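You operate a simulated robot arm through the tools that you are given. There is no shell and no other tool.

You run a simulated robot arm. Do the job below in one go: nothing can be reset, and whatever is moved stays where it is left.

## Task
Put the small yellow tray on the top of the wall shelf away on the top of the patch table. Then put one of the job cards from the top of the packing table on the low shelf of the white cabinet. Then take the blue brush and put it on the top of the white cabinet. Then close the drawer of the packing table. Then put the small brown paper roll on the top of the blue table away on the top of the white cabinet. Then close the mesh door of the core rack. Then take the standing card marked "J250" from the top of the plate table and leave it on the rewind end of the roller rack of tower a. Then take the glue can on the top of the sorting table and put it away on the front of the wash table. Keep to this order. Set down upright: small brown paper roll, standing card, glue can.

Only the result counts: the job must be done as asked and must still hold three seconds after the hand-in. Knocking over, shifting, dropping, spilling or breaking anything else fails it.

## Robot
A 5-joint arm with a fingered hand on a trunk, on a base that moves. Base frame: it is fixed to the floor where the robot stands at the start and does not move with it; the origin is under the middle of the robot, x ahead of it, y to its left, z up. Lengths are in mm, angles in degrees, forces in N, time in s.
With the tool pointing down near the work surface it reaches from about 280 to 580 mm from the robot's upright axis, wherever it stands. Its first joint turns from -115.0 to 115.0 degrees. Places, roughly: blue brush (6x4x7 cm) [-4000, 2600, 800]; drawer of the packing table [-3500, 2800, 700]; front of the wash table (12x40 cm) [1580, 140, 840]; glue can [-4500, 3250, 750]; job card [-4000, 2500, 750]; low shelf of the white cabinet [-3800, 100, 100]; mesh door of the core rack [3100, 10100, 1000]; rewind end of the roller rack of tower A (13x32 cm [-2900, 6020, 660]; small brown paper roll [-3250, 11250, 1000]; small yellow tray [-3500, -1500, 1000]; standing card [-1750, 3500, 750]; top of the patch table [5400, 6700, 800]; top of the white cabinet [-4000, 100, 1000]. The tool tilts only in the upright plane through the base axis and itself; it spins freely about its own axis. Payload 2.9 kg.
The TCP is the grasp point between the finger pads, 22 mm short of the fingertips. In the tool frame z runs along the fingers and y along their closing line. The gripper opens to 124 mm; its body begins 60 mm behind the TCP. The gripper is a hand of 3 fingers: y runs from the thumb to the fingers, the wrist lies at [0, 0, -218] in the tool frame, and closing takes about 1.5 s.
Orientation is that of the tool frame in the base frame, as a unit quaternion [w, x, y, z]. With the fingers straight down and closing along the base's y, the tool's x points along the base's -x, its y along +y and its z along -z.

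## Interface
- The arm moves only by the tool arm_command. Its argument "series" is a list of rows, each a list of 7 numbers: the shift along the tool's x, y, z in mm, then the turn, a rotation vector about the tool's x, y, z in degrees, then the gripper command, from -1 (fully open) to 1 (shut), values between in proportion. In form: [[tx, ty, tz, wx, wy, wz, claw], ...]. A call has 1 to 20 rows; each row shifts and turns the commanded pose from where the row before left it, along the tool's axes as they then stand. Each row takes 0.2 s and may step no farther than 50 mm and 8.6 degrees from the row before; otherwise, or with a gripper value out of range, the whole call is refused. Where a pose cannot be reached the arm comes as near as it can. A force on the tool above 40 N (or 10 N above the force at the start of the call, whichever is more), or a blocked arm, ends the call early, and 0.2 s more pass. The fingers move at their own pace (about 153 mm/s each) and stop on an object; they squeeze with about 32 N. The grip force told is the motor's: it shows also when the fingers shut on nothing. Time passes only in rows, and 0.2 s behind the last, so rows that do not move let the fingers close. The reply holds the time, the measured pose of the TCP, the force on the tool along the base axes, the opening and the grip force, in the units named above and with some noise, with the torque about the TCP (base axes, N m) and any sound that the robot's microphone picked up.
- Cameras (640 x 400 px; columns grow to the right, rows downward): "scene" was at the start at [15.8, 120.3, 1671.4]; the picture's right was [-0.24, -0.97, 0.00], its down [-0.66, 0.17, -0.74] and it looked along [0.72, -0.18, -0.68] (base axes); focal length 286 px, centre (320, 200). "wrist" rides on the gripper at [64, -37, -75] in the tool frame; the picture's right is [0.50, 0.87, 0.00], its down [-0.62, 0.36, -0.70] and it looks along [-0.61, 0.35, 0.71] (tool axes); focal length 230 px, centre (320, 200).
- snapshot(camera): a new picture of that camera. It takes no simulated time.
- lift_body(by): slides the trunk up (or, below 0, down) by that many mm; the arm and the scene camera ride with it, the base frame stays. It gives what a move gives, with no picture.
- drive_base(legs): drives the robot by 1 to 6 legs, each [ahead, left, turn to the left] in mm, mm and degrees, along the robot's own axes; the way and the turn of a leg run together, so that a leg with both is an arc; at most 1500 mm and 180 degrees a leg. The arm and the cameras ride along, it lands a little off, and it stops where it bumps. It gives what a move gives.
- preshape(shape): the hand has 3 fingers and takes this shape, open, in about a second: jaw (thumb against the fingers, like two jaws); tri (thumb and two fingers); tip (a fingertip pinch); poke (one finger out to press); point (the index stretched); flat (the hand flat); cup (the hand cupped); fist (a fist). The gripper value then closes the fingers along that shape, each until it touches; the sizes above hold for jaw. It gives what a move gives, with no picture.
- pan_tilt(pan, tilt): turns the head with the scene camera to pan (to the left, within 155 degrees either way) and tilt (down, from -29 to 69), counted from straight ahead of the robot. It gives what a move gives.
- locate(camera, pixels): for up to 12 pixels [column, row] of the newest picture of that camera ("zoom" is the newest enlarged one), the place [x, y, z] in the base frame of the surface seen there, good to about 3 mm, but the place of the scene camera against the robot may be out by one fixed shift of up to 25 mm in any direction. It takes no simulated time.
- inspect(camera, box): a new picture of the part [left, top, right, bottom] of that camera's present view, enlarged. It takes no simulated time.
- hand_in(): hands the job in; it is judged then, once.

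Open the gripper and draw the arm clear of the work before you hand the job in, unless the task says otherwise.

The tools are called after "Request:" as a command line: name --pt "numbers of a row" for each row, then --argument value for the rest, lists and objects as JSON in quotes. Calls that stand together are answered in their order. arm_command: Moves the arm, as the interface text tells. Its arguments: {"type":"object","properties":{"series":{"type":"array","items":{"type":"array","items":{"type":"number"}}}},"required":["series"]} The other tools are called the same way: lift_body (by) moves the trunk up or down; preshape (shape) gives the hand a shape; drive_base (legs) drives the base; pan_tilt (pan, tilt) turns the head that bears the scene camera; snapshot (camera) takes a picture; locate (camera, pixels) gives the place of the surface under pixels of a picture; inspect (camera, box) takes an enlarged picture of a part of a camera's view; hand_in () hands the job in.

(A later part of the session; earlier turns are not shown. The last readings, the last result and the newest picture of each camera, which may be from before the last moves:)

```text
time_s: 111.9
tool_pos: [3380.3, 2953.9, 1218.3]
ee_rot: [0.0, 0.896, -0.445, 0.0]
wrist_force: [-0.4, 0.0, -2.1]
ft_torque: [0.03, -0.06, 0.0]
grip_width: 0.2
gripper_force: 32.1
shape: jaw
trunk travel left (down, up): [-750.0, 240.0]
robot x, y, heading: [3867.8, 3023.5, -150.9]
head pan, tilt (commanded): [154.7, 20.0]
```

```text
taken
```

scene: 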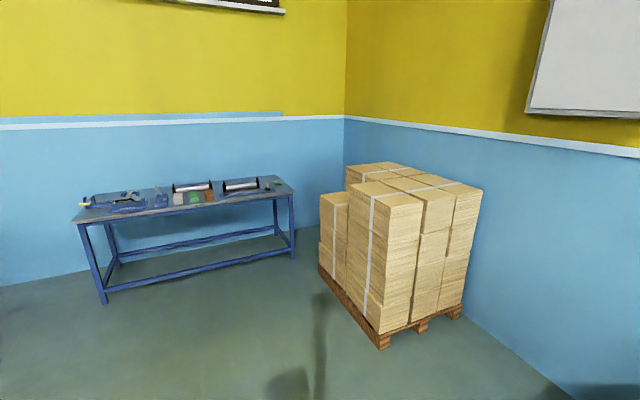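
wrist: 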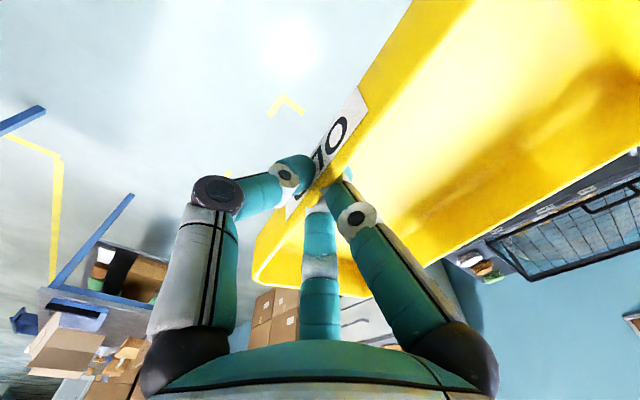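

I'm now at about [3868, 3023] in open floor. I turn 178° to face the far tables and look.

Request:
drive_base --legs '[[0, 0, 178]]'

Request:
pan_tilt --pan 25 --tilt 20

Request:
snapshot --camera "scene"

```text
time_s: 119.7
tool_pos: [4352.7, 3087.8, 1218.0]
ee_rot: [0.0, 0.447, 0.894, 0.0]
wrist_force: [-0.3, 0.3, -1.6]
ft_torque: [-0.08, 0.05, -0.02]
grip_width: 0.0
gripper_force: 32.0
shape: jaw
trunk travel left (down, up): [-750.0, 240.0]
robot x, y, heading: [3865.9, 3023.9, 28.6]
head pan, tilt (commanded): [154.7, 20.0]
```

```text
time_s: 121.8
tool_pos: [4352.0, 3087.0, 1218.2]
ee_rot: [0.0, 0.447, 0.894, 0.0]
wrist_force: [-0.2, 0.2, -2.0]
ft_torque: [-0.05, 0.04, -0.01]
grip_width: 0.1
gripper_force: 31.8
shape: jaw
trunk travel left (down, up): [-750.0, 240.0]
robot x, y, heading: [3866.7, 3022.8, 29.0]
head pan, tilt (commanded): [25.0, 20.0]
```

```text
taken
```

scene: 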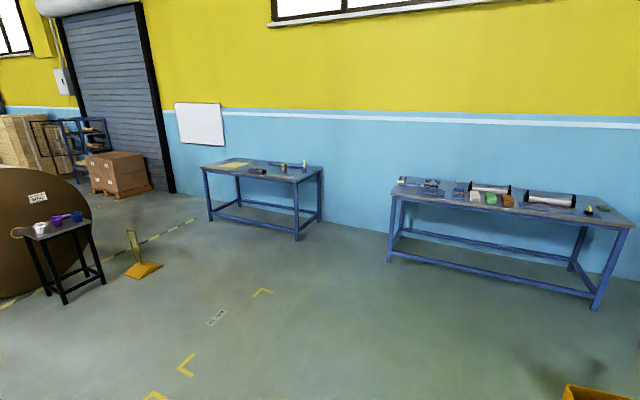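

Request:
inspect --camera "scene" --box '[180, 140, 340, 240]'

Request:
locate --camera "scene" --pixels '[[211, 218], [297, 240], [320, 220], [203, 168], [297, 180], [320, 168], [228, 163], [257, 170], [300, 165], [388, 260], [140, 275], [65, 300]]'

```text
4.00 times, centred on (260, 190) of scene
```

zoom: 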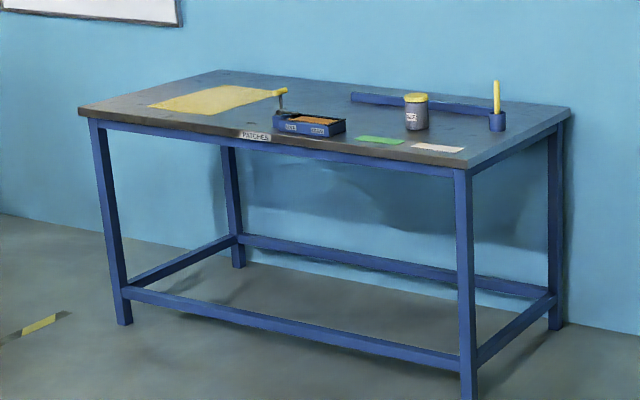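

```text
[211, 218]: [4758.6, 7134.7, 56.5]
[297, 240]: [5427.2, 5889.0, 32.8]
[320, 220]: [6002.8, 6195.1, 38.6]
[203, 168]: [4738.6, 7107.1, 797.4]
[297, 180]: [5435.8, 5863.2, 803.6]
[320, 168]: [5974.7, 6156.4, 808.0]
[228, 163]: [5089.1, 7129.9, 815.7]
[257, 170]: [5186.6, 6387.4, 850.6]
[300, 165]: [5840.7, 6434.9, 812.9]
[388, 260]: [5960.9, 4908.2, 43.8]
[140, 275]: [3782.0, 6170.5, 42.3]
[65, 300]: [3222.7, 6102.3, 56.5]
```

The patch table's front edge runs [4739,7107]–[5436,5863], top z≈801 after bias; its items are a yellow sheet, tool box, cards, can and pen holder. I drive closer diagonally across the clear floor.

Request:
drive_base --legs '[[965, 1076, 0], [965, 1076, 0]]'

Request:
pan_tilt --pan 0 --tilt 35

Request:
snapshot --camera "scene"

```text
time_s: 135.5
tool_pos: [5033.9, 5853.3, 1218.0]
ee_rot: [0.0, 0.445, 0.895, 0.0]
wrist_force: [-1.0, -1.2, -1.4]
ft_torque: [-0.04, 0.06, -0.02]
grip_width: 0.0
gripper_force: 31.8
shape: jaw
trunk travel left (down, up): [-750.0, 240.0]
robot x, y, heading: [4546.9, 5785.8, 29.0]
head pan, tilt (commanded): [25.0, 20.0]
```

```text
time_s: 136.4
tool_pos: [5032.6, 5852.6, 1217.8]
ee_rot: [0.0, 0.445, 0.896, -0.001]
wrist_force: [0.4, 0.2, -2.9]
ft_torque: [-0.05, 0.06, 0.05]
grip_width: 0.1
gripper_force: 31.9
shape: jaw
trunk travel left (down, up): [-750.0, 240.0]
robot x, y, heading: [4544.7, 5784.9, 29.2]
head pan, tilt (commanded): [0.0, 35.0]
```

```text
taken
```

scene: 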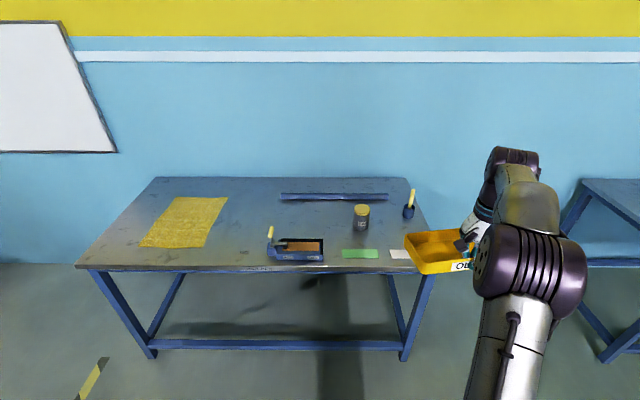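

The clear area on the table lies behind the tool box around (290,218), between the yellow cloth, the strip at (335,195) and the can at (361,215). I locate these features.

Request:
locate --camera "scene" --pixels '[[290, 218], [228, 197], [205, 247], [270, 262], [320, 245], [270, 240], [281, 197], [385, 199], [355, 225], [250, 225], [100, 265], [400, 268]]'

Request:
inspect --camera "scene" --box '[180, 160, 440, 290]'

```text
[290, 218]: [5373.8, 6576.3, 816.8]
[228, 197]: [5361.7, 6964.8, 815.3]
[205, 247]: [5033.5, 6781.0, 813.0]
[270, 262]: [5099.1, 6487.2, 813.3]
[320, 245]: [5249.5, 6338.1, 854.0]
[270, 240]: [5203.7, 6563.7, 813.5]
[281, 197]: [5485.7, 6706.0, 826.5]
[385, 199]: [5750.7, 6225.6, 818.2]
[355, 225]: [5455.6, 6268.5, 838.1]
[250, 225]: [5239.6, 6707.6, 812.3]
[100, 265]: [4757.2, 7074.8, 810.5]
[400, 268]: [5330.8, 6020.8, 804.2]
```

```text
2.46 times, centred on (310, 225) of scene
```

zoom: 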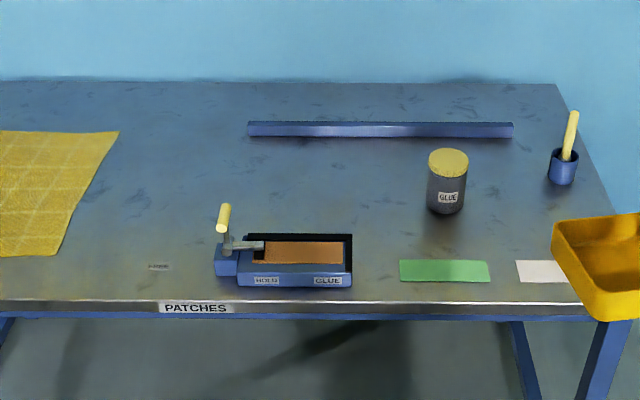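

There is a free zone between the cloth and the tool box. Before approaching I check how far my base extends by looking straight down.

Request:
pan_tilt --pan 15 --tilt 69

Request:
snapshot --camera "scene"

```text
time_s: 137.4
tool_pos: [5032.3, 5853.5, 1218.4]
ee_rot: [0.0, 0.444, 0.896, -0.001]
wrist_force: [-0.1, -0.4, -1.2]
ft_torque: [-0.06, 0.07, 0.03]
grip_width: 0.0
gripper_force: 32.5
shape: jaw
trunk travel left (down, up): [-750.0, 240.0]
robot x, y, heading: [4546.3, 5785.6, 29.1]
head pan, tilt (commanded): [15.0, 68.8]
```

```text
taken
```

scene: 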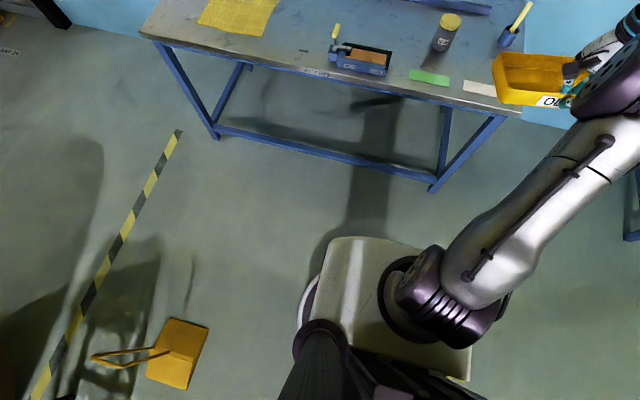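

Request:
locate --camera "scene" --pixels '[[345, 240], [380, 242], [330, 250], [320, 300], [303, 310], [418, 248], [300, 325], [395, 243], [330, 30], [345, 50], [160, 350], [100, 355]]'

```text
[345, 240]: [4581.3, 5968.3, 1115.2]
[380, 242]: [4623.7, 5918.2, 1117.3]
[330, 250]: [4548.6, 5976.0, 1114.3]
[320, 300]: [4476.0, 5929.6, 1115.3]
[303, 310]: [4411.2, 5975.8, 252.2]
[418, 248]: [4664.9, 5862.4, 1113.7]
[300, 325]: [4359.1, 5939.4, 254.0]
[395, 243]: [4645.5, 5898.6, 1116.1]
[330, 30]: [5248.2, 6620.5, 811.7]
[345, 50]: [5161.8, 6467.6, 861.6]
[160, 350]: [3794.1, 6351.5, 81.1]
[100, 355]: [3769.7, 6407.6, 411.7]
```

The base radius is about 245 mm. I drive diagonally to stand about 300 mm in front of the table edge, level with the free gap.

Request:
drive_base --legs '[[500, 478, 0]]'

Request:
pan_tilt --pan 15 --tilt 45

Request:
snapshot --camera "scene"

Request:
snapshot --camera "wrist"

```text
time_s: 141.1
tool_pos: [5234.1, 6472.9, 1218.7]
ee_rot: [0.0, 0.454, 0.891, 0.0]
wrist_force: [0.5, 1.4, -1.3]
ft_torque: [-0.05, 0.08, 0.03]
grip_width: 0.1
gripper_force: 32.2
shape: jaw
trunk travel left (down, up): [-750.0, 240.0]
robot x, y, heading: [4746.8, 6414.5, 28.0]
head pan, tilt (commanded): [15.0, 68.8]
```

```text
time_s: 142.0
tool_pos: [5234.1, 6473.8, 1217.5]
ee_rot: [0.0, 0.455, 0.891, 0.0]
wrist_force: [1.1, -0.4, -2.2]
ft_torque: [-0.05, 0.06, -0.01]
grip_width: 0.0
gripper_force: 32.4
shape: jaw
trunk travel left (down, up): [-750.0, 240.0]
robot x, y, heading: [4745.4, 6412.8, 27.8]
head pan, tilt (commanded): [15.0, 45.0]
```

```text
taken
```

scene: 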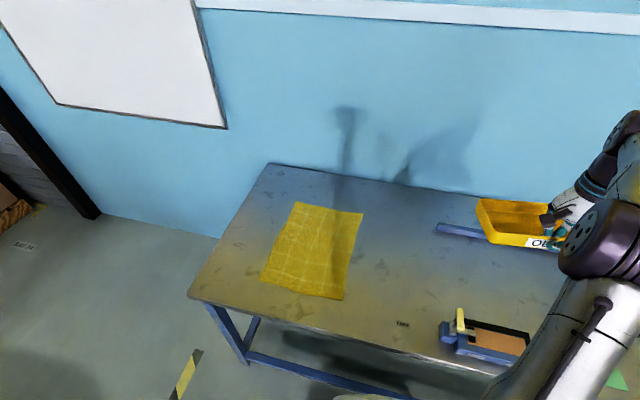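

```text
taken
```

wrist: 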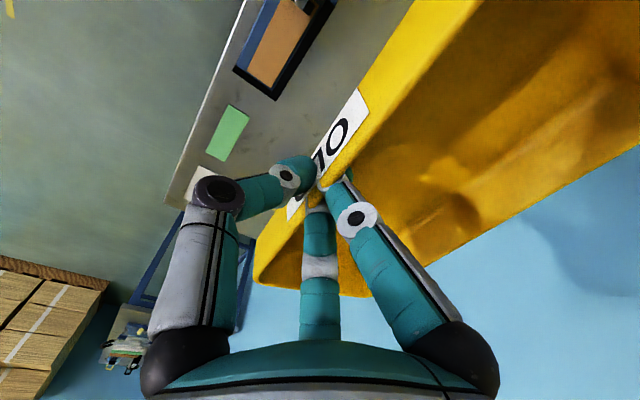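

I locate candidate spots on the table top between the cloth edge (350,250) and the tool box (445,335).

Request:
locate --camera "scene" --pixels '[[400, 265], [430, 280], [380, 300], [362, 213], [343, 298], [440, 325], [460, 312], [436, 228], [400, 325], [460, 280], [420, 250], [525, 335]]'

```text
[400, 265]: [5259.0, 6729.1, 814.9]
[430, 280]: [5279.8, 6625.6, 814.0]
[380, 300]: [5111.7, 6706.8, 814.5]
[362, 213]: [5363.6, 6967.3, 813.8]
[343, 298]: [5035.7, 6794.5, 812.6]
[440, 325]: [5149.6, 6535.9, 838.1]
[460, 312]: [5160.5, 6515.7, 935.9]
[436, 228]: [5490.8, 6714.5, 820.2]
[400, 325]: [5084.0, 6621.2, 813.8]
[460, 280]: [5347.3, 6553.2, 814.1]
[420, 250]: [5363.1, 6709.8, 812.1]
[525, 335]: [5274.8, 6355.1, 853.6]
```

The free spot for the tray is around [5230, 6730]; I move the hand to [5182, 6706] at height, turning 6.7° to align with the table.

Request:
arm_command --pt "0 0 0 0 0 6.7 1" --pt "45.7 13.7 0 0 0 0 1" --pt "45.7 13.7 0 0 0 0 1" --pt "45.7 13.7 0 0 0 0 1" --pt "45.7 13.7 0 0 0 0 1" --pt "45.7 13.7 0 0 0 0 1" --pt "0 0 0 0 0 0 1"

Request:
lift_body --by -280

Request:
snapshot --camera "scene"

Request:
snapshot --camera "wrist"

```text
time_s: 143.6
tool_pos: [5185.0, 6706.0, 1218.2]
ee_rot: [0.0, 0.506, 0.863, 0.0]
wrist_force: [-0.2, -0.5, -1.8]
ft_torque: [-0.07, 0.11, 0.02]
grip_width: 0.0
gripper_force: 32.1
shape: jaw
trunk travel left (down, up): [-750.0, 240.0]
robot x, y, heading: [4746.2, 6415.1, 27.8]
head pan, tilt (commanded): [15.0, 45.0]
```

```text
time_s: 146.4
tool_pos: [5184.0, 6707.6, 937.8]
ee_rot: [0.001, 0.505, 0.863, 0.0]
wrist_force: [0.1, -0.3, -1.8]
ft_torque: [-0.06, 0.07, -0.02]
grip_width: 0.0
gripper_force: 31.8
shape: jaw
trunk travel left (down, up): [-470.0, 520.0]
robot x, y, heading: [4749.4, 6415.1, 27.8]
head pan, tilt (commanded): [15.0, 45.0]
```

```text
taken
```

scene: 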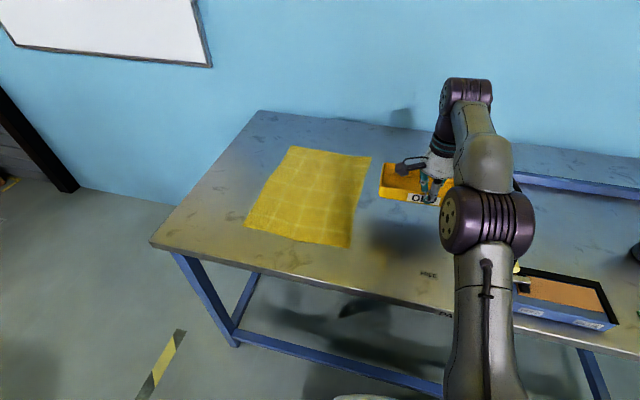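

```text
taken
```

wrist: 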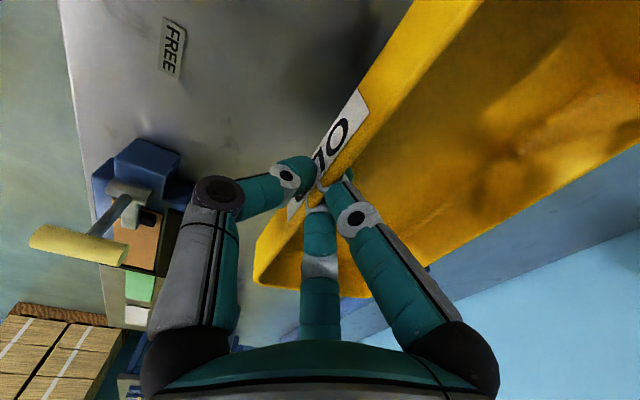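

The tray is above the clear area marked "FREE". I lower it to just above the table, then in small steps until contact.

Request:
arm_command --pt "0 0 30 0 0 0 1" --pt "0 0 30 0 0 0 1" --pt "0 0 25 0 0 0 1" --pt "0 0 8 0 0 0 1" --pt "0 0 0 0 0 0 1"

Request:
snapshot --camera "wrist"

Request:
locate --camera "wrist" --pixels '[[170, 100], [240, 100], [262, 285], [350, 295], [380, 40], [600, 160]]'

```text
time_s: 147.6
tool_pos: [5185.6, 6706.9, 848.6]
ee_rot: [0.0, 0.505, 0.863, 0.0]
wrist_force: [-0.8, 0.4, -2.2]
ft_torque: [-0.05, 0.02, -0.02]
grip_width: 0.0
gripper_force: 31.8
shape: jaw
trunk travel left (down, up): [-470.0, 520.0]
robot x, y, heading: [4744.3, 6415.1, 28.0]
head pan, tilt (commanded): [15.0, 45.0]
```

```text
taken
```

wrist: 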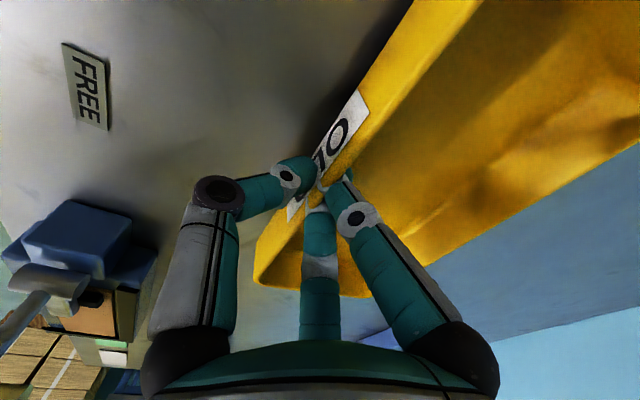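

```text
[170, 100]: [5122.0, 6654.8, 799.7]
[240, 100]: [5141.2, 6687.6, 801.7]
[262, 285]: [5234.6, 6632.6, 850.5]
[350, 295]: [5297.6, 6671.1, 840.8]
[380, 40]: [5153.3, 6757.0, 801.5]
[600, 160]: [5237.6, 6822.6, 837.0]
```

The table is at z≈800 and the tray's far side droops to ~805 mm. I lower in small steps until the tray rests, watching the force.

Request:
arm_command --pt "0 0 4 0 0 0 1" --pt "0 0 3 0 0 0 1" --pt "0 0 3 0 0 0 1" --pt "0 0 2 0 0 0 1" --pt "0 0 0 0 0 0 1"

```text
time_s: 148.8
tool_pos: [5184.1, 6706.9, 834.3]
ee_rot: [-0.001, 0.505, 0.863, 0.0]
wrist_force: [0.7, 0.5, 1.1]
ft_torque: [0.11, -0.12, 0.01]
grip_width: 0.1
gripper_force: 32.1
shape: jaw
trunk travel left (down, up): [-470.0, 520.0]
robot x, y, heading: [4748.0, 6415.9, 28.1]
head pan, tilt (commanded): [15.0, 45.0]
```

The force flipped to +1 N at z=834, so the tray is seated. I open partly and lift the hand away.

Request:
arm_command --pt "0 0 0 0 0 0 0.6" --pt "0 0 0 0 0 0 0.2" --pt "0 0 0 0 0 0 0.2" --pt "0 0 0 0 0 0 0.2" --pt "0 0 -15 0 0 0 0.2" --pt "0 0 -25 0 0 0 0.2" --pt "0 0 -40 0 0 0 0.2" --pt "0 0 -45 0 0 0 0.2"

Request:
snapshot --camera "wrist"

Request:
lift_body --by 280

Request:
snapshot --camera "scene"

```text
time_s: 150.6
tool_pos: [5182.8, 6706.4, 956.4]
ee_rot: [-0.001, 0.505, 0.863, -0.001]
wrist_force: [-0.5, 0.4, 0.6]
ft_torque: [0.02, 0.01, 0.01]
grip_width: 49.2
gripper_force: 0.0
shape: jaw
trunk travel left (down, up): [-470.0, 520.0]
robot x, y, heading: [4747.4, 6416.5, 28.2]
head pan, tilt (commanded): [15.0, 45.0]
```

```text
taken
```

wrist: 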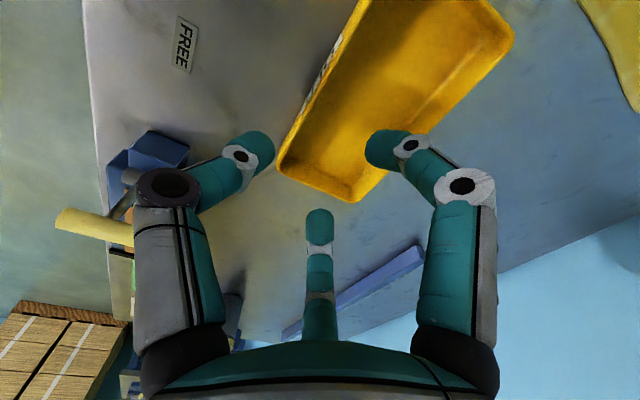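

```text
time_s: 153.4
tool_pos: [5181.7, 6706.3, 1237.1]
ee_rot: [0.0, 0.504, 0.863, 0.0]
wrist_force: [0.4, 0.0, 1.3]
ft_torque: [-0.01, -0.01, -0.01]
grip_width: 49.4
gripper_force: 0.1
shape: jaw
trunk travel left (down, up): [-750.0, 240.0]
robot x, y, heading: [4748.7, 6412.8, 27.9]
head pan, tilt (commanded): [15.0, 45.0]
```

```text
taken
```

scene: 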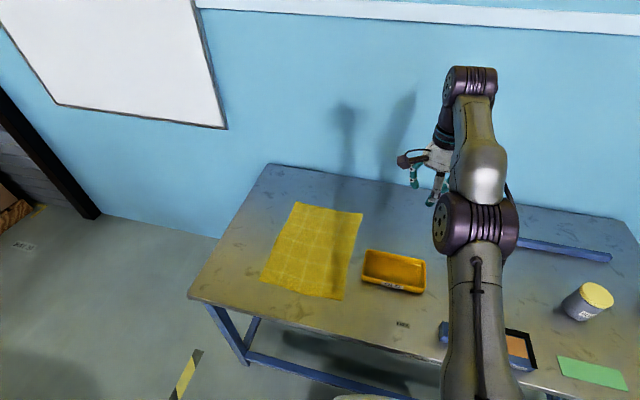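

The tray rests on the table beside the yellow cloth. I zoom in to check it is clear of the cloth.

Request:
inspect --camera "scene" --box '[260, 190, 460, 320]'

Request:
locate --camera "zoom" --pixels '[[325, 250], [335, 190], [305, 200], [280, 290], [330, 290], [520, 320]]'

```text
3.08 times, centred on (360, 255) of scene
```

zoom: 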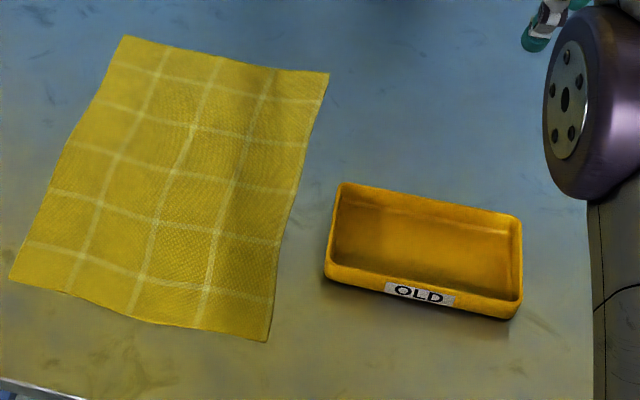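

```text
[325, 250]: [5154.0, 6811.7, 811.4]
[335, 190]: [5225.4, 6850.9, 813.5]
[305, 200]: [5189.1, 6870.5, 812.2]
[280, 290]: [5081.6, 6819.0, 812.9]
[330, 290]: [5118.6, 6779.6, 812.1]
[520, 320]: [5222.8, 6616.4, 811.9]
```

The tray is clear of everything. I now look toward the rear of the hall from here to learn the routes for later steps.

Request:
pan_tilt --pan 80 --tilt 15

Request:
snapshot --camera "scene"

Request:
locate --camera "scene" --pixels '[[50, 250], [150, 250], [250, 250], [350, 250], [450, 250], [150, 190], [250, 190], [350, 190], [450, 190], [100, 160], [200, 160], [300, 160]]'

Request:
pan_tilt --pan 130 --tilt 15

Request:
snapshot --camera "scene"

Request:
locate --camera "scene" --pixels '[[50, 250], [150, 250], [250, 250], [350, 250], [450, 250], [150, 190], [250, 190], [350, 190], [450, 190], [100, 160], [200, 160], [300, 160]]'

```text
time_s: 154.8
tool_pos: [5181.7, 6705.3, 1237.7]
ee_rot: [0.0, 0.505, 0.863, 0.0]
wrist_force: [0.4, 0.0, 0.4]
ft_torque: [0.03, 0.0, 0.04]
grip_width: 49.3
gripper_force: 0.0
shape: jaw
trunk travel left (down, up): [-750.0, 240.0]
robot x, y, heading: [4750.9, 6416.8, 27.9]
head pan, tilt (commanded): [80.0, 15.0]
```

```text
taken
```

scene: 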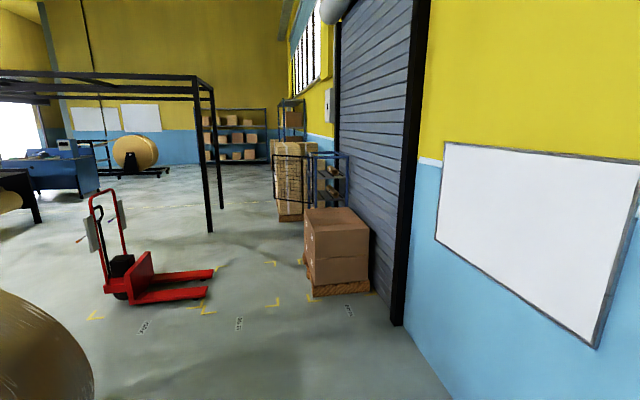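

```text
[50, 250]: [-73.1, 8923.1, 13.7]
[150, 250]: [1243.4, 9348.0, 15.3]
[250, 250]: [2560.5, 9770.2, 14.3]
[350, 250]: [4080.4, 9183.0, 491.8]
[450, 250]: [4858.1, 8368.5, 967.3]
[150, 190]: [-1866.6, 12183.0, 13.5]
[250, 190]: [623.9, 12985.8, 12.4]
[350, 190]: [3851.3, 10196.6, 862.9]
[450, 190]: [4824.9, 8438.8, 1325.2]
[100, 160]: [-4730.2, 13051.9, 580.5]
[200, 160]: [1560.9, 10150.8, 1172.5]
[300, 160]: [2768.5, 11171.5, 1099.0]
```

```text
time_s: 156.0
tool_pos: [5181.5, 6705.9, 1238.0]
ee_rot: [0.0, 0.505, 0.863, 0.0]
wrist_force: [0.3, -0.3, 0.1]
ft_torque: [-0.04, -0.02, -0.02]
grip_width: 49.2
gripper_force: 0.2
shape: jaw
trunk travel left (down, up): [-750.0, 240.0]
robot x, y, heading: [4750.4, 6415.4, 27.7]
head pan, tilt (commanded): [130.0, 15.0]
```

```text
taken
```

scene: 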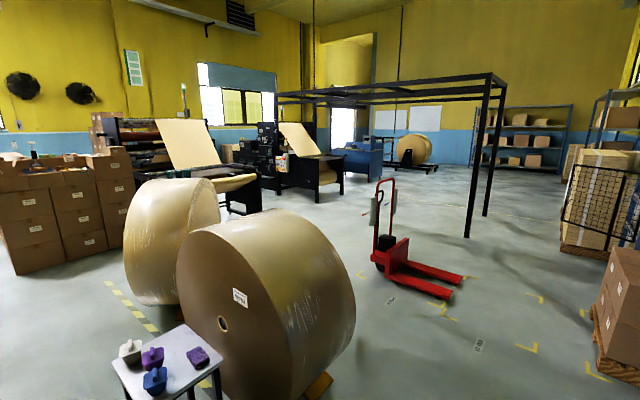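

```text
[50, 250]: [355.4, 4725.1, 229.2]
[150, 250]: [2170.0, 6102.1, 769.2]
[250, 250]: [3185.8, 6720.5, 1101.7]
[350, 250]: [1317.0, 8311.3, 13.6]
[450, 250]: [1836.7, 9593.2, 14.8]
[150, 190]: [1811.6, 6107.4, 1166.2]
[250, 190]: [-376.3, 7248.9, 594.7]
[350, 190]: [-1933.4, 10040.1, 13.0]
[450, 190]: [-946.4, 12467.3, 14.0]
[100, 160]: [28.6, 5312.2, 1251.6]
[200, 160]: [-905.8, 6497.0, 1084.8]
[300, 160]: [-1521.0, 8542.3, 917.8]
```

The rear hall is open with tower machines, a red pallet jack and rolls. For now I retract the arm slightly and return via the known front aisle.

Request:
arm_command --pt "-3.3 -43 0 0 0 0 -0.5" --pt "-3.3 -43 0 0 0 0 -1" --pt "-3.3 -43 0 0 0 0 -1"

Request:
drive_base --legs '[[-965, -1076, 0], [-965, -1076, 0], [-450, -500, 0], [-1300, 0, 0]]'

```text
time_s: 156.8
tool_pos: [5073.8, 6634.1, 1239.2]
ee_rot: [0.001, 0.505, 0.863, 0.001]
wrist_force: [-0.9, -0.2, 0.1]
ft_torque: [0.01, -0.04, -0.01]
grip_width: 124.2
gripper_force: 0.0
shape: jaw
trunk travel left (down, up): [-750.0, 240.0]
robot x, y, heading: [4748.9, 6415.7, 28.2]
head pan, tilt (commanded): [130.0, 15.0]
```

```text
time_s: 179.9
tool_pos: [3004.6, 2657.2, 1237.5]
ee_rot: [0.0, 0.518, 0.856, 0.0]
wrist_force: [0.8, 0.7, 0.6]
ft_torque: [0.02, -0.02, -0.04]
grip_width: 123.9
gripper_force: 0.0
shape: jaw
trunk travel left (down, up): [-750.0, 240.0]
robot x, y, heading: [2672.6, 2452.3, 26.2]
head pan, tilt (commanded): [130.0, 15.0]
```

I'm at about [2672, 2452], lateral offset ≈940. I continue along the aisle back to the open area left of the drum.

Request:
drive_base --legs '[[-1400, -102, 0], [-1400, -32, 0], [-1400, -32, 0], [-1000, -23, 0]]'

Request:
pan_tilt --pan 135 --tilt 25

Request:
snapshot --camera "scene"

```text
time_s: 204.8
tool_pos: [-1540.8, 163.1, 1238.6]
ee_rot: [0.001, 0.492, 0.871, 0.001]
wrist_force: [0.4, 0.8, 0.4]
ft_torque: [-0.03, 0.0, -0.02]
grip_width: 123.7
gripper_force: 0.1
shape: jaw
trunk travel left (down, up): [-750.0, 240.0]
robot x, y, heading: [-1859.1, -70.6, 30.0]
head pan, tilt (commanded): [130.0, 15.0]
```

```text
time_s: 205.5
tool_pos: [-1541.6, 163.8, 1238.0]
ee_rot: [0.0, 0.491, 0.871, 0.0]
wrist_force: [-0.1, -0.2, -0.2]
ft_torque: [0.05, 0.02, -0.03]
grip_width: 123.6
gripper_force: 0.0
shape: jaw
trunk travel left (down, up): [-750.0, 240.0]
robot x, y, heading: [-1858.2, -65.5, 29.6]
head pan, tilt (commanded): [135.0, 25.0]
```

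```text
taken
```

scene: 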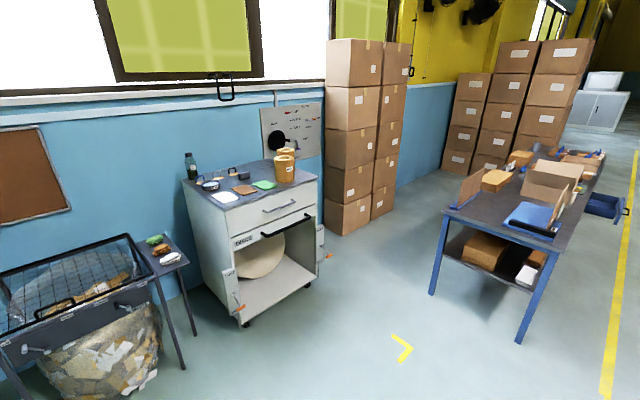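

The packing table stands ahead-right (443–600, 130–340) with its drawer at (605,205). I zoom in to find the job cards and brush, and locate the table's corners.

Request:
inspect --camera "scene" --box '[430, 120, 640, 260]'

Request:
locate --camera "scene" --pixels '[[444, 210], [553, 242], [517, 343], [432, 293], [610, 215], [628, 212], [605, 165], [522, 155], [237, 323], [327, 272], [245, 215], [320, 180]]'

```text
2.86 times, centred on (535, 190) of scene
```

zoom: 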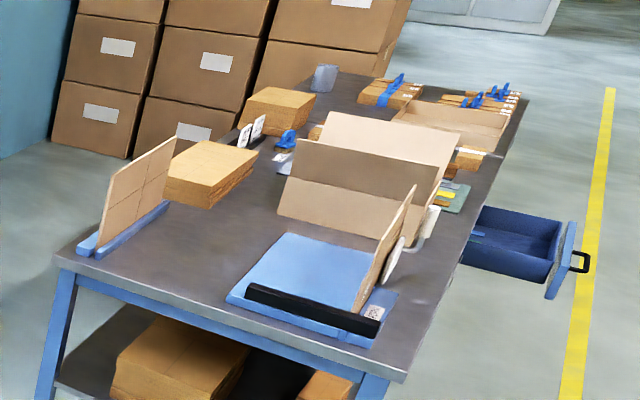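

```text
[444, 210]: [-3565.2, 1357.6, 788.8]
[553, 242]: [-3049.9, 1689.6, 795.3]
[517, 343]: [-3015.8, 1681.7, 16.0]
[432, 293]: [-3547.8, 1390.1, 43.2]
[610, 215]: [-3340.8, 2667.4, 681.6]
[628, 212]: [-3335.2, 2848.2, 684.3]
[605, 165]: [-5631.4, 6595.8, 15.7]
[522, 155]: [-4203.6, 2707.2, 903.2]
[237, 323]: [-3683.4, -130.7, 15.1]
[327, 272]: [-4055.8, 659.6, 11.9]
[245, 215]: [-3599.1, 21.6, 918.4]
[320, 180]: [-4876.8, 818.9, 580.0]
```

The job cards and brush lie near the table's far (wall) side, out of reach from the drawer side. I check the gap between the table and the cartons on the wall side.

Request:
locate --camera "scene" --pixels '[[338, 235], [371, 220], [395, 210], [345, 215], [445, 168], [470, 176], [400, 190], [315, 220], [330, 258], [322, 230], [600, 130], [562, 122]]'

Request:
inspect --camera "scene" --box '[490, 130, 590, 200]'

Request:
locate --camera "zoom" --pixels '[[120, 160], [140, 145], [175, 180], [190, 165], [85, 185], [330, 45], [150, 190], [200, 190]]'

```text
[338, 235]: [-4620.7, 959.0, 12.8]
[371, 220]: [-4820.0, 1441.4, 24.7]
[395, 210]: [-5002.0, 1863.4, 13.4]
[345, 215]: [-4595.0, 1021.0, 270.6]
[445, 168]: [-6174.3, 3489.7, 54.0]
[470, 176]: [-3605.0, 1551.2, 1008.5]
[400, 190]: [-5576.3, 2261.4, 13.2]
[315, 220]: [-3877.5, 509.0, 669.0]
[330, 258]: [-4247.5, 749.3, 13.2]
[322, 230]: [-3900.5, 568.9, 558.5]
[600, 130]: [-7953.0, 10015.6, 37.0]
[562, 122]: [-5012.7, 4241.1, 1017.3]
```

```text
5.71 times, centred on (540, 165) of scene
```

zoom: 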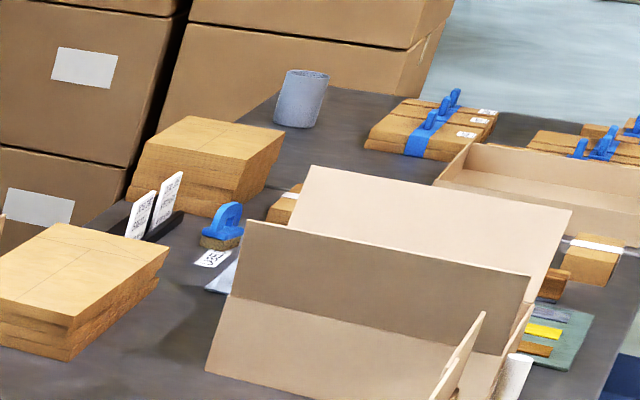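

```text
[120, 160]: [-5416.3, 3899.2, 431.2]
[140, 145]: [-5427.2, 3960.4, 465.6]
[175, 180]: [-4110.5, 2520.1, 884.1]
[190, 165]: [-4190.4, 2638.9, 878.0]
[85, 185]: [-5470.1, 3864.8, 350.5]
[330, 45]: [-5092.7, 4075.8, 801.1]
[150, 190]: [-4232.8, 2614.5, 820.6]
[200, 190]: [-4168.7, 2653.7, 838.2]
```

The cards stand in a black holder at zoom (150,210), with the blue brush at (225,222) next to a "USE" label. I locate those.

Request:
locate --camera "zoom" --pixels '[[138, 215], [166, 200], [222, 218], [222, 242], [212, 258], [222, 275], [165, 225], [40, 250], [300, 100], [220, 150], [285, 205], [30, 380]]'

```text
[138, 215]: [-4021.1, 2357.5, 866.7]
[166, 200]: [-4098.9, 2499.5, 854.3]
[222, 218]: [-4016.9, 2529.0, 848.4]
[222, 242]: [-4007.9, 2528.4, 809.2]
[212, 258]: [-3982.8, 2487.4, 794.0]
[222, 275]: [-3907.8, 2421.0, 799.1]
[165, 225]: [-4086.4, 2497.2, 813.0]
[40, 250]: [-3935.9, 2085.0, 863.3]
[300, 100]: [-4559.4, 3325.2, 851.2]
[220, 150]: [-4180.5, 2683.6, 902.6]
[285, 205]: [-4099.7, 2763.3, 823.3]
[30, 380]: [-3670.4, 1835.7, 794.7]
```

The robot already faces the table's direction. I drive toward the lane between the cabinet and the packing table in two legs, then re-check.

Request:
drive_base --legs '[[-595, 722, 0], [-445, 967, 0]]'

Request:
pan_tilt --pan 80 --tilt 30

Request:
snapshot --camera "scene"

```text
time_s: 215.7
tool_pos: [-3319.1, 1166.5, 1239.1]
ee_rot: [0.001, 0.48, 0.877, 0.0]
wrist_force: [-0.1, -0.4, 0.9]
ft_torque: [0.02, 0.01, 0.0]
grip_width: 124.1
gripper_force: 0.2
shape: jaw
trunk travel left (down, up): [-750.0, 240.0]
robot x, y, heading: [-3634.1, 927.4, 31.0]
head pan, tilt (commanded): [135.0, 25.0]
```

```text
time_s: 216.9
tool_pos: [-3318.9, 1166.2, 1239.1]
ee_rot: [0.0, 0.479, 0.878, -0.001]
wrist_force: [0.6, 0.9, 0.6]
ft_torque: [-0.01, -0.02, 0.01]
grip_width: 124.0
gripper_force: 0.0
shape: jaw
trunk travel left (down, up): [-750.0, 240.0]
robot x, y, heading: [-3635.1, 927.7, 31.4]
head pan, tilt (commanded): [80.0, 30.0]
```

```text
taken
```

scene: 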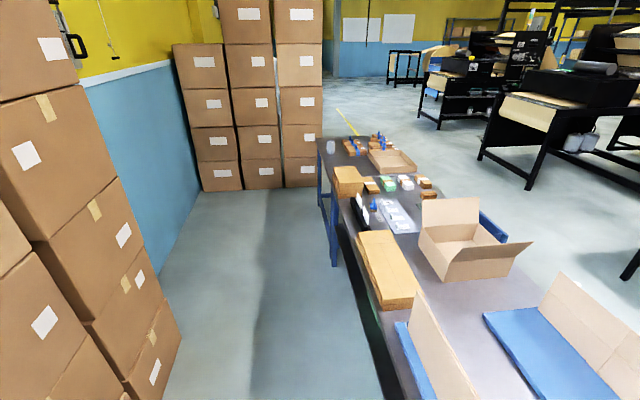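

The lane along the table's wall side is clear. I locate lane borders, the cards and the brush from here.

Request:
locate --camera "scene" --pixels '[[180, 335], [335, 265], [385, 380], [205, 190], [325, 185], [345, 225], [362, 210], [375, 205], [318, 145], [400, 345], [355, 237], [322, 205]]'

Request:
inspect --camera "scene" --box '[310, 140, 450, 240]'

```text
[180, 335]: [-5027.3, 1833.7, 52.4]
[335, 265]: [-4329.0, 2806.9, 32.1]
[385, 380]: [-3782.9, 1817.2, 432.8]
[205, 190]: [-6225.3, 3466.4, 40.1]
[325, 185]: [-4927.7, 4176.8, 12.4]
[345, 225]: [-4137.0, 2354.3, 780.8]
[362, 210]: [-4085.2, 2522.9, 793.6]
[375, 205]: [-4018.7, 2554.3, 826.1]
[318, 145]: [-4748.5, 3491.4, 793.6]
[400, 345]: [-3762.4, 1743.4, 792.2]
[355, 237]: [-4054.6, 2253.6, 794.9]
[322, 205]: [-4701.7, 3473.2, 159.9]
```

```text
4.00 times, centred on (380, 190) of scene
```

zoom: 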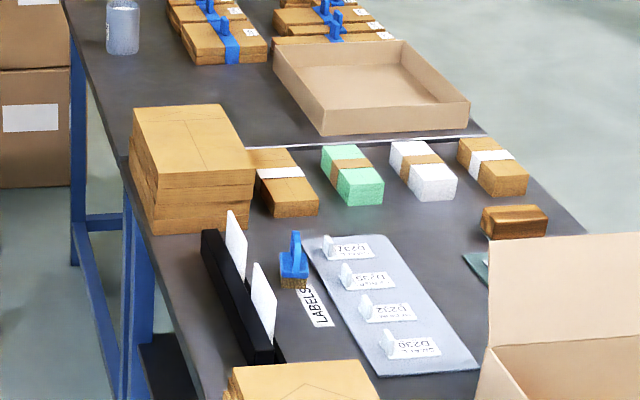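

The cards stand in a black slotted holder at the table's wall-side edge, the brush right beside it. I align and drive up the lane with some clearance from the table.

Request:
drive_base --legs '[[0, 0, -3.6], [-165, 50, 0], [0, 744, 0], [0, 744, 0]]'

Request:
pan_tilt --pan 10 --tilt 50

Request:
snapshot --camera "scene"

Request:
snapshot --camera "wrist"

```text
time_s: 226.2
tool_pos: [-4184.4, 2434.1, 1238.5]
ee_rot: [0.0, 0.502, 0.865, 0.0]
wrist_force: [0.4, -0.1, 1.6]
ft_torque: [0.0, -0.02, 0.01]
grip_width: 123.7
gripper_force: 0.1
shape: jaw
trunk travel left (down, up): [-750.0, 240.0]
robot x, y, heading: [-4510.0, 2211.8, 28.1]
head pan, tilt (commanded): [80.0, 30.0]
```

```text
time_s: 227.6
tool_pos: [-4183.6, 2433.4, 1236.8]
ee_rot: [0.0, 0.502, 0.865, 0.001]
wrist_force: [0.3, 0.4, -1.0]
ft_torque: [0.0, -0.03, 0.01]
grip_width: 123.8
gripper_force: 0.1
shape: jaw
trunk travel left (down, up): [-750.0, 240.0]
robot x, y, heading: [-4510.6, 2212.3, 28.5]
head pan, tilt (commanded): [10.0, 50.0]
```

```text
taken
```

scene: 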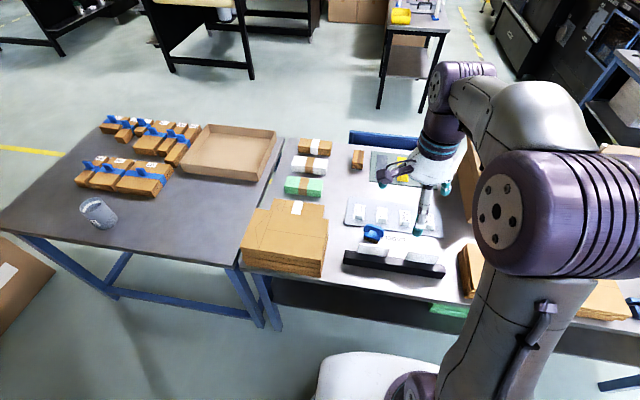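

```text
taken
```

wrist: 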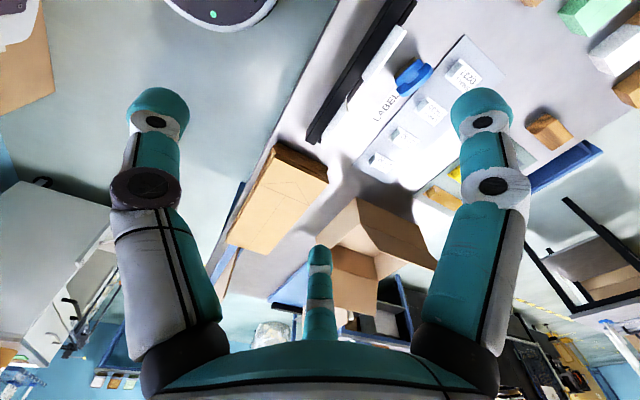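

Now beside the holder. I zoom on it in both cameras to see the cards.

Request:
inspect --camera "scene" --box '[320, 190, 480, 290]'

Request:
locate --camera "zoom" --pixels '[[215, 165], [160, 225], [190, 230], [240, 240], [345, 255], [395, 285], [430, 265], [110, 250], [490, 300], [470, 250], [220, 190], [300, 160]]'

Request:
inspect --camera "wrist" --box '[290, 0, 480, 160]'

```text
4.00 times, centred on (400, 240) of scene
```

zoom: 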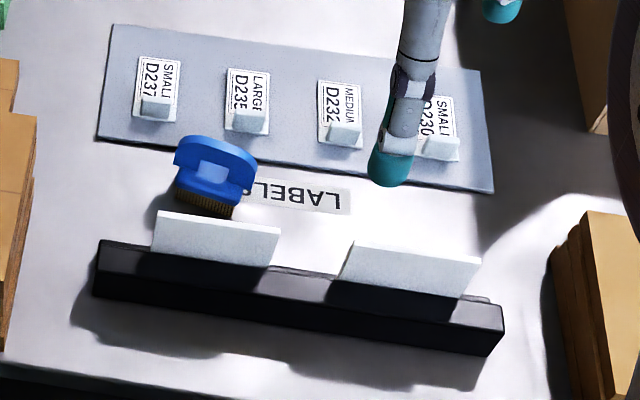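

```text
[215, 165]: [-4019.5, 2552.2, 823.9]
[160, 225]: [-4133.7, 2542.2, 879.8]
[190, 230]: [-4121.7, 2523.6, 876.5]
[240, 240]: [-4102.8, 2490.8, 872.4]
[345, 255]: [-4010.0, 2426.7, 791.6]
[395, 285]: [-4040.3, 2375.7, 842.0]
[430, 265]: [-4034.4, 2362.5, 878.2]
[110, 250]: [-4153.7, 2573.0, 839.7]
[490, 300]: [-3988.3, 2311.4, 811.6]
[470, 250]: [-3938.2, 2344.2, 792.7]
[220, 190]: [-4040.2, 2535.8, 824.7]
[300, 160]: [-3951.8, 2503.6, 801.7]
```

```text
2.50 times, centred on (385, 80) of wrist
```

zoom: 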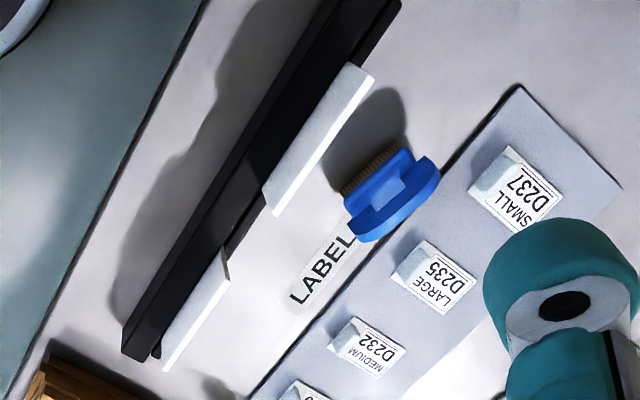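

Two white cards stand in the black holder; the one at zoom (410,270) is further from the brush, so I choose it. I edge 60 mm closer to the table first.

Request:
drive_base --legs '[[60, 0, 0]]'

Request:
snapshot --camera "wrist"

Request:
inspect --camera "wrist" --box '[290, 0, 480, 160]'

```text
time_s: 228.5
tool_pos: [-4129.8, 2461.9, 1238.3]
ee_rot: [-0.001, 0.502, 0.865, 0.0]
wrist_force: [0.2, 1.1, -0.2]
ft_torque: [-0.02, -0.02, 0.0]
grip_width: 123.9
gripper_force: 0.1
shape: jaw
trunk travel left (down, up): [-750.0, 240.0]
robot x, y, heading: [-4453.5, 2242.9, 28.3]
head pan, tilt (commanded): [10.0, 50.0]
```

```text
taken
```

wrist: 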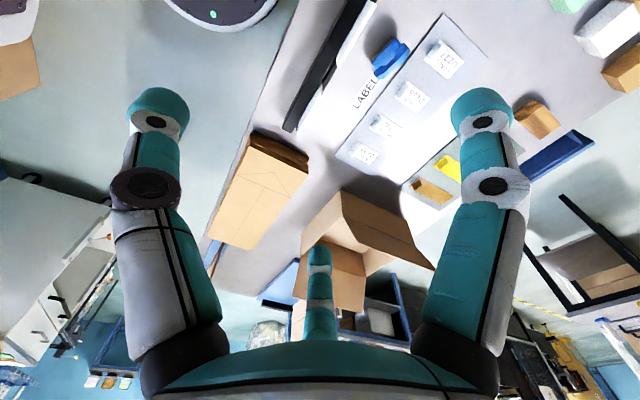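

```text
2.50 times, centred on (385, 80) of wrist
```

zoom: 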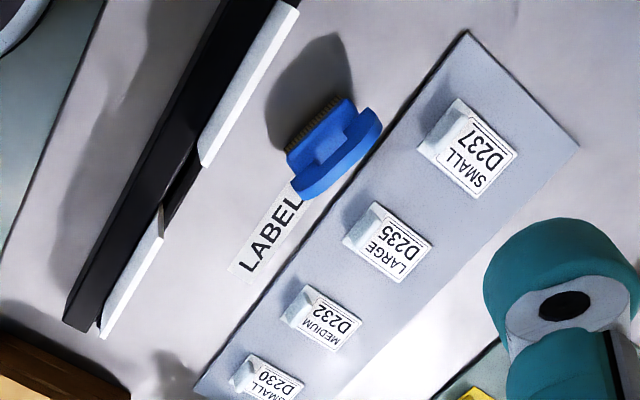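

I locate card edges with the wrist zoom: card 2 spans about (163,232)–(103,335) there.

Request:
locate --camera "zoom" --pixels '[[161, 238], [135, 283], [106, 330], [155, 235], [128, 280], [95, 325], [80, 310], [120, 250], [250, 90], [210, 150], [60, 250], [180, 220]]'

```text
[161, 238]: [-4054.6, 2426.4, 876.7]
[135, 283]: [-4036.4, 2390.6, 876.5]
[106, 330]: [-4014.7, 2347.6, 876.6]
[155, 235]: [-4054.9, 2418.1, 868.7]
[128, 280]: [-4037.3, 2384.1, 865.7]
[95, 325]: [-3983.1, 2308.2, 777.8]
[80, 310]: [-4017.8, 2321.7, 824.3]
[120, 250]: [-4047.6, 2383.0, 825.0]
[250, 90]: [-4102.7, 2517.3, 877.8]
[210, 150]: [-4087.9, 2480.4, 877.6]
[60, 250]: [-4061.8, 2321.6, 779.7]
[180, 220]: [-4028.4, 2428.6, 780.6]
```

Card 2's top edge is centred at [-4035, 2389, 877], holder top at 825, table at 779. I move above it, aligned with the card, and lower the trunk 280 mm.

Request:
arm_command --pt "0 0 0 0 0 2.7 -0.1" --pt "-36.1 16.8 0 0 0 0 -0.1" --pt "-36.1 16.8 0 0 0 0 -0.1" --pt "-36.1 16.9 0 0 0 0 -0.1" --pt "0 0 0 0 0 0 -0.1"

Request:
lift_body --by -280

Request:
snapshot --camera "wrist"

Request:
snapshot --camera "scene"

```text
time_s: 229.7
tool_pos: [-4036.2, 2389.1, 1237.9]
ee_rot: [0.001, 0.522, 0.853, 0.001]
wrist_force: [0.5, 0.6, -0.4]
ft_torque: [0.01, -0.02, -0.02]
grip_width: 68.6
gripper_force: 0.2
shape: jaw
trunk travel left (down, up): [-750.0, 240.0]
robot x, y, heading: [-4459.1, 2235.7, 28.3]
head pan, tilt (commanded): [10.0, 50.0]
```

```text
time_s: 232.6
tool_pos: [-4036.1, 2387.6, 957.4]
ee_rot: [0.0, 0.523, 0.852, -0.001]
wrist_force: [0.2, 0.7, 0.3]
ft_torque: [-0.04, 0.04, 0.02]
grip_width: 68.5
gripper_force: 0.0
shape: jaw
trunk travel left (down, up): [-470.0, 520.0]
robot x, y, heading: [-4458.4, 2242.4, 28.5]
head pan, tilt (commanded): [10.0, 50.0]
```

```text
taken
```

wrist: 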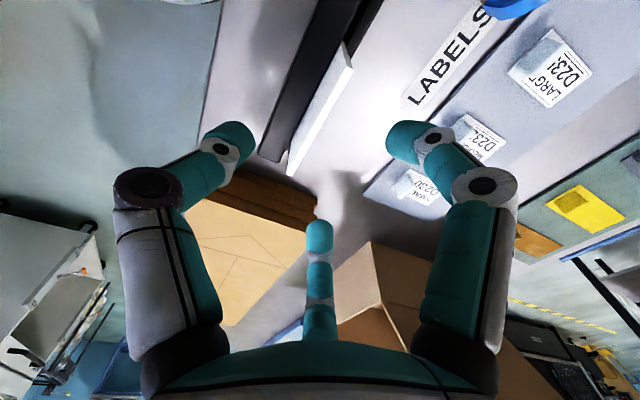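

```text
taken
```

scene: 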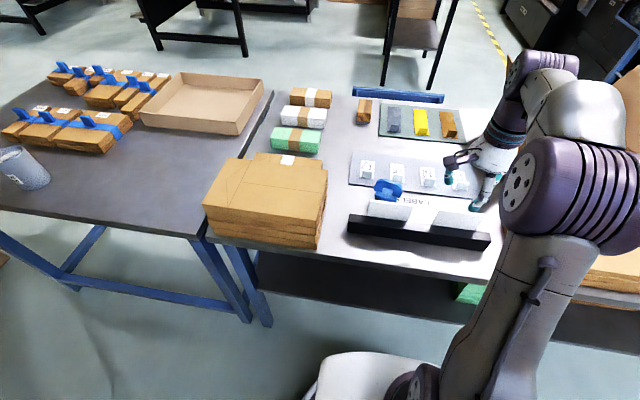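

The card lies between thumb (225,140) and finger (405,135) in the wrist view. I re-locate the card from this closer range.

Request:
locate --camera "wrist" --pixels '[[347, 60], [320, 115], [292, 172], [330, 85], [305, 160], [270, 150], [225, 128], [400, 130], [320, 230], [300, 170], [250, 230]]'

Request:
inspect --camera "wrist" --box '[200, 20, 440, 250]'

```text
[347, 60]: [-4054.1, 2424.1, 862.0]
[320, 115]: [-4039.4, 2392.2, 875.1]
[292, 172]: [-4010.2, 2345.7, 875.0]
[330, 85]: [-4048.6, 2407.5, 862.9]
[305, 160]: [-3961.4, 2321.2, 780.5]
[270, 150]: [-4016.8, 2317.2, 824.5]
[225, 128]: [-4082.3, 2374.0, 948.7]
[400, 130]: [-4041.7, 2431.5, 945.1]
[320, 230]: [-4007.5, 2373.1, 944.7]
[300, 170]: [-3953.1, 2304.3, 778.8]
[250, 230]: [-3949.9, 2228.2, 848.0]
```

```text
1.74 times, centred on (320, 135) of wrist
```

zoom: 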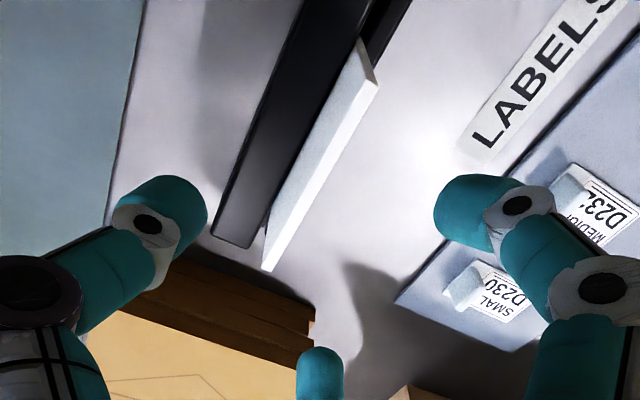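

The card plane runs through the TCP within about 2 mm. I descend 100 mm to z≈857 and close gently.

Request:
arm_command --pt "0 0 35 0 0 0 -0.1" --pt "0 0 35 0 0 0 -0.1" --pt "0 0 20 0 0 0 -0.1" --pt "0 0 9 0 0 0 -0.1" --pt "0 0 0 0 0 0 -0.1"

Request:
snapshot --camera "wrist"

```text
time_s: 233.8
tool_pos: [-4037.5, 2388.8, 855.9]
ee_rot: [0.0, 0.522, 0.853, 0.0]
wrist_force: [0.5, -0.2, -0.3]
ft_torque: [-0.01, -0.01, 0.01]
grip_width: 68.6
gripper_force: 0.0
shape: jaw
trunk travel left (down, up): [-470.0, 520.0]
robot x, y, heading: [-4453.4, 2238.3, 28.2]
head pan, tilt (commanded): [10.0, 50.0]
```

```text
taken
```

wrist: 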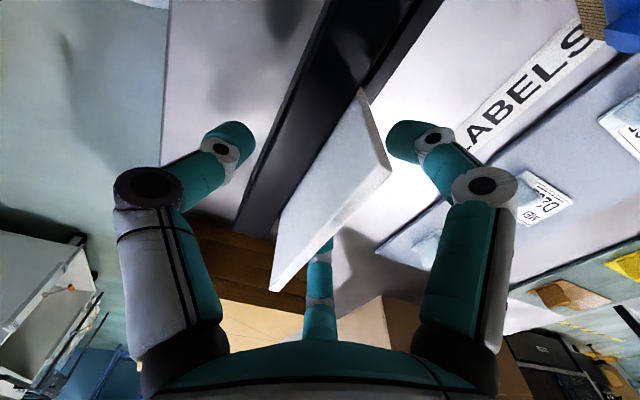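

The card is between thumb and fingers. I close the hand on it.

Request:
arm_command --pt "0 3 0 0 0 0 0.2" --pt "0 0 0 0 0 0 0.5" --pt "0 0 0 0 0 0 0.8" --pt "0 0 0 0 0 0 1" --pt "0 0 0 0 0 0 1" --pt "0 0 0 0 0 0 1" --pt "0 0 0 0 0 0 1"

Request:
snapshot --camera "wrist"

```text
time_s: 235.4
tool_pos: [-4031.6, 2390.2, 858.2]
ee_rot: [0.0, 0.521, 0.853, 0.0]
wrist_force: [13.6, 7.4, 2.1]
ft_torque: [0.17, -0.38, 0.0]
grip_width: 5.4
gripper_force: 32.0
shape: jaw
trunk travel left (down, up): [-470.0, 520.0]
robot x, y, heading: [-4458.8, 2239.8, 28.7]
head pan, tilt (commanded): [10.0, 50.0]
```

```text
taken
```

wrist: 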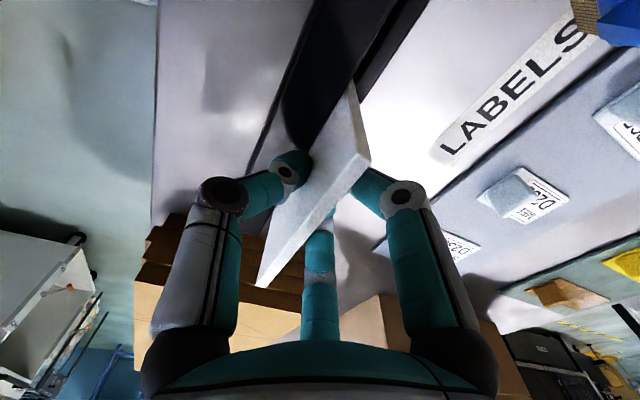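

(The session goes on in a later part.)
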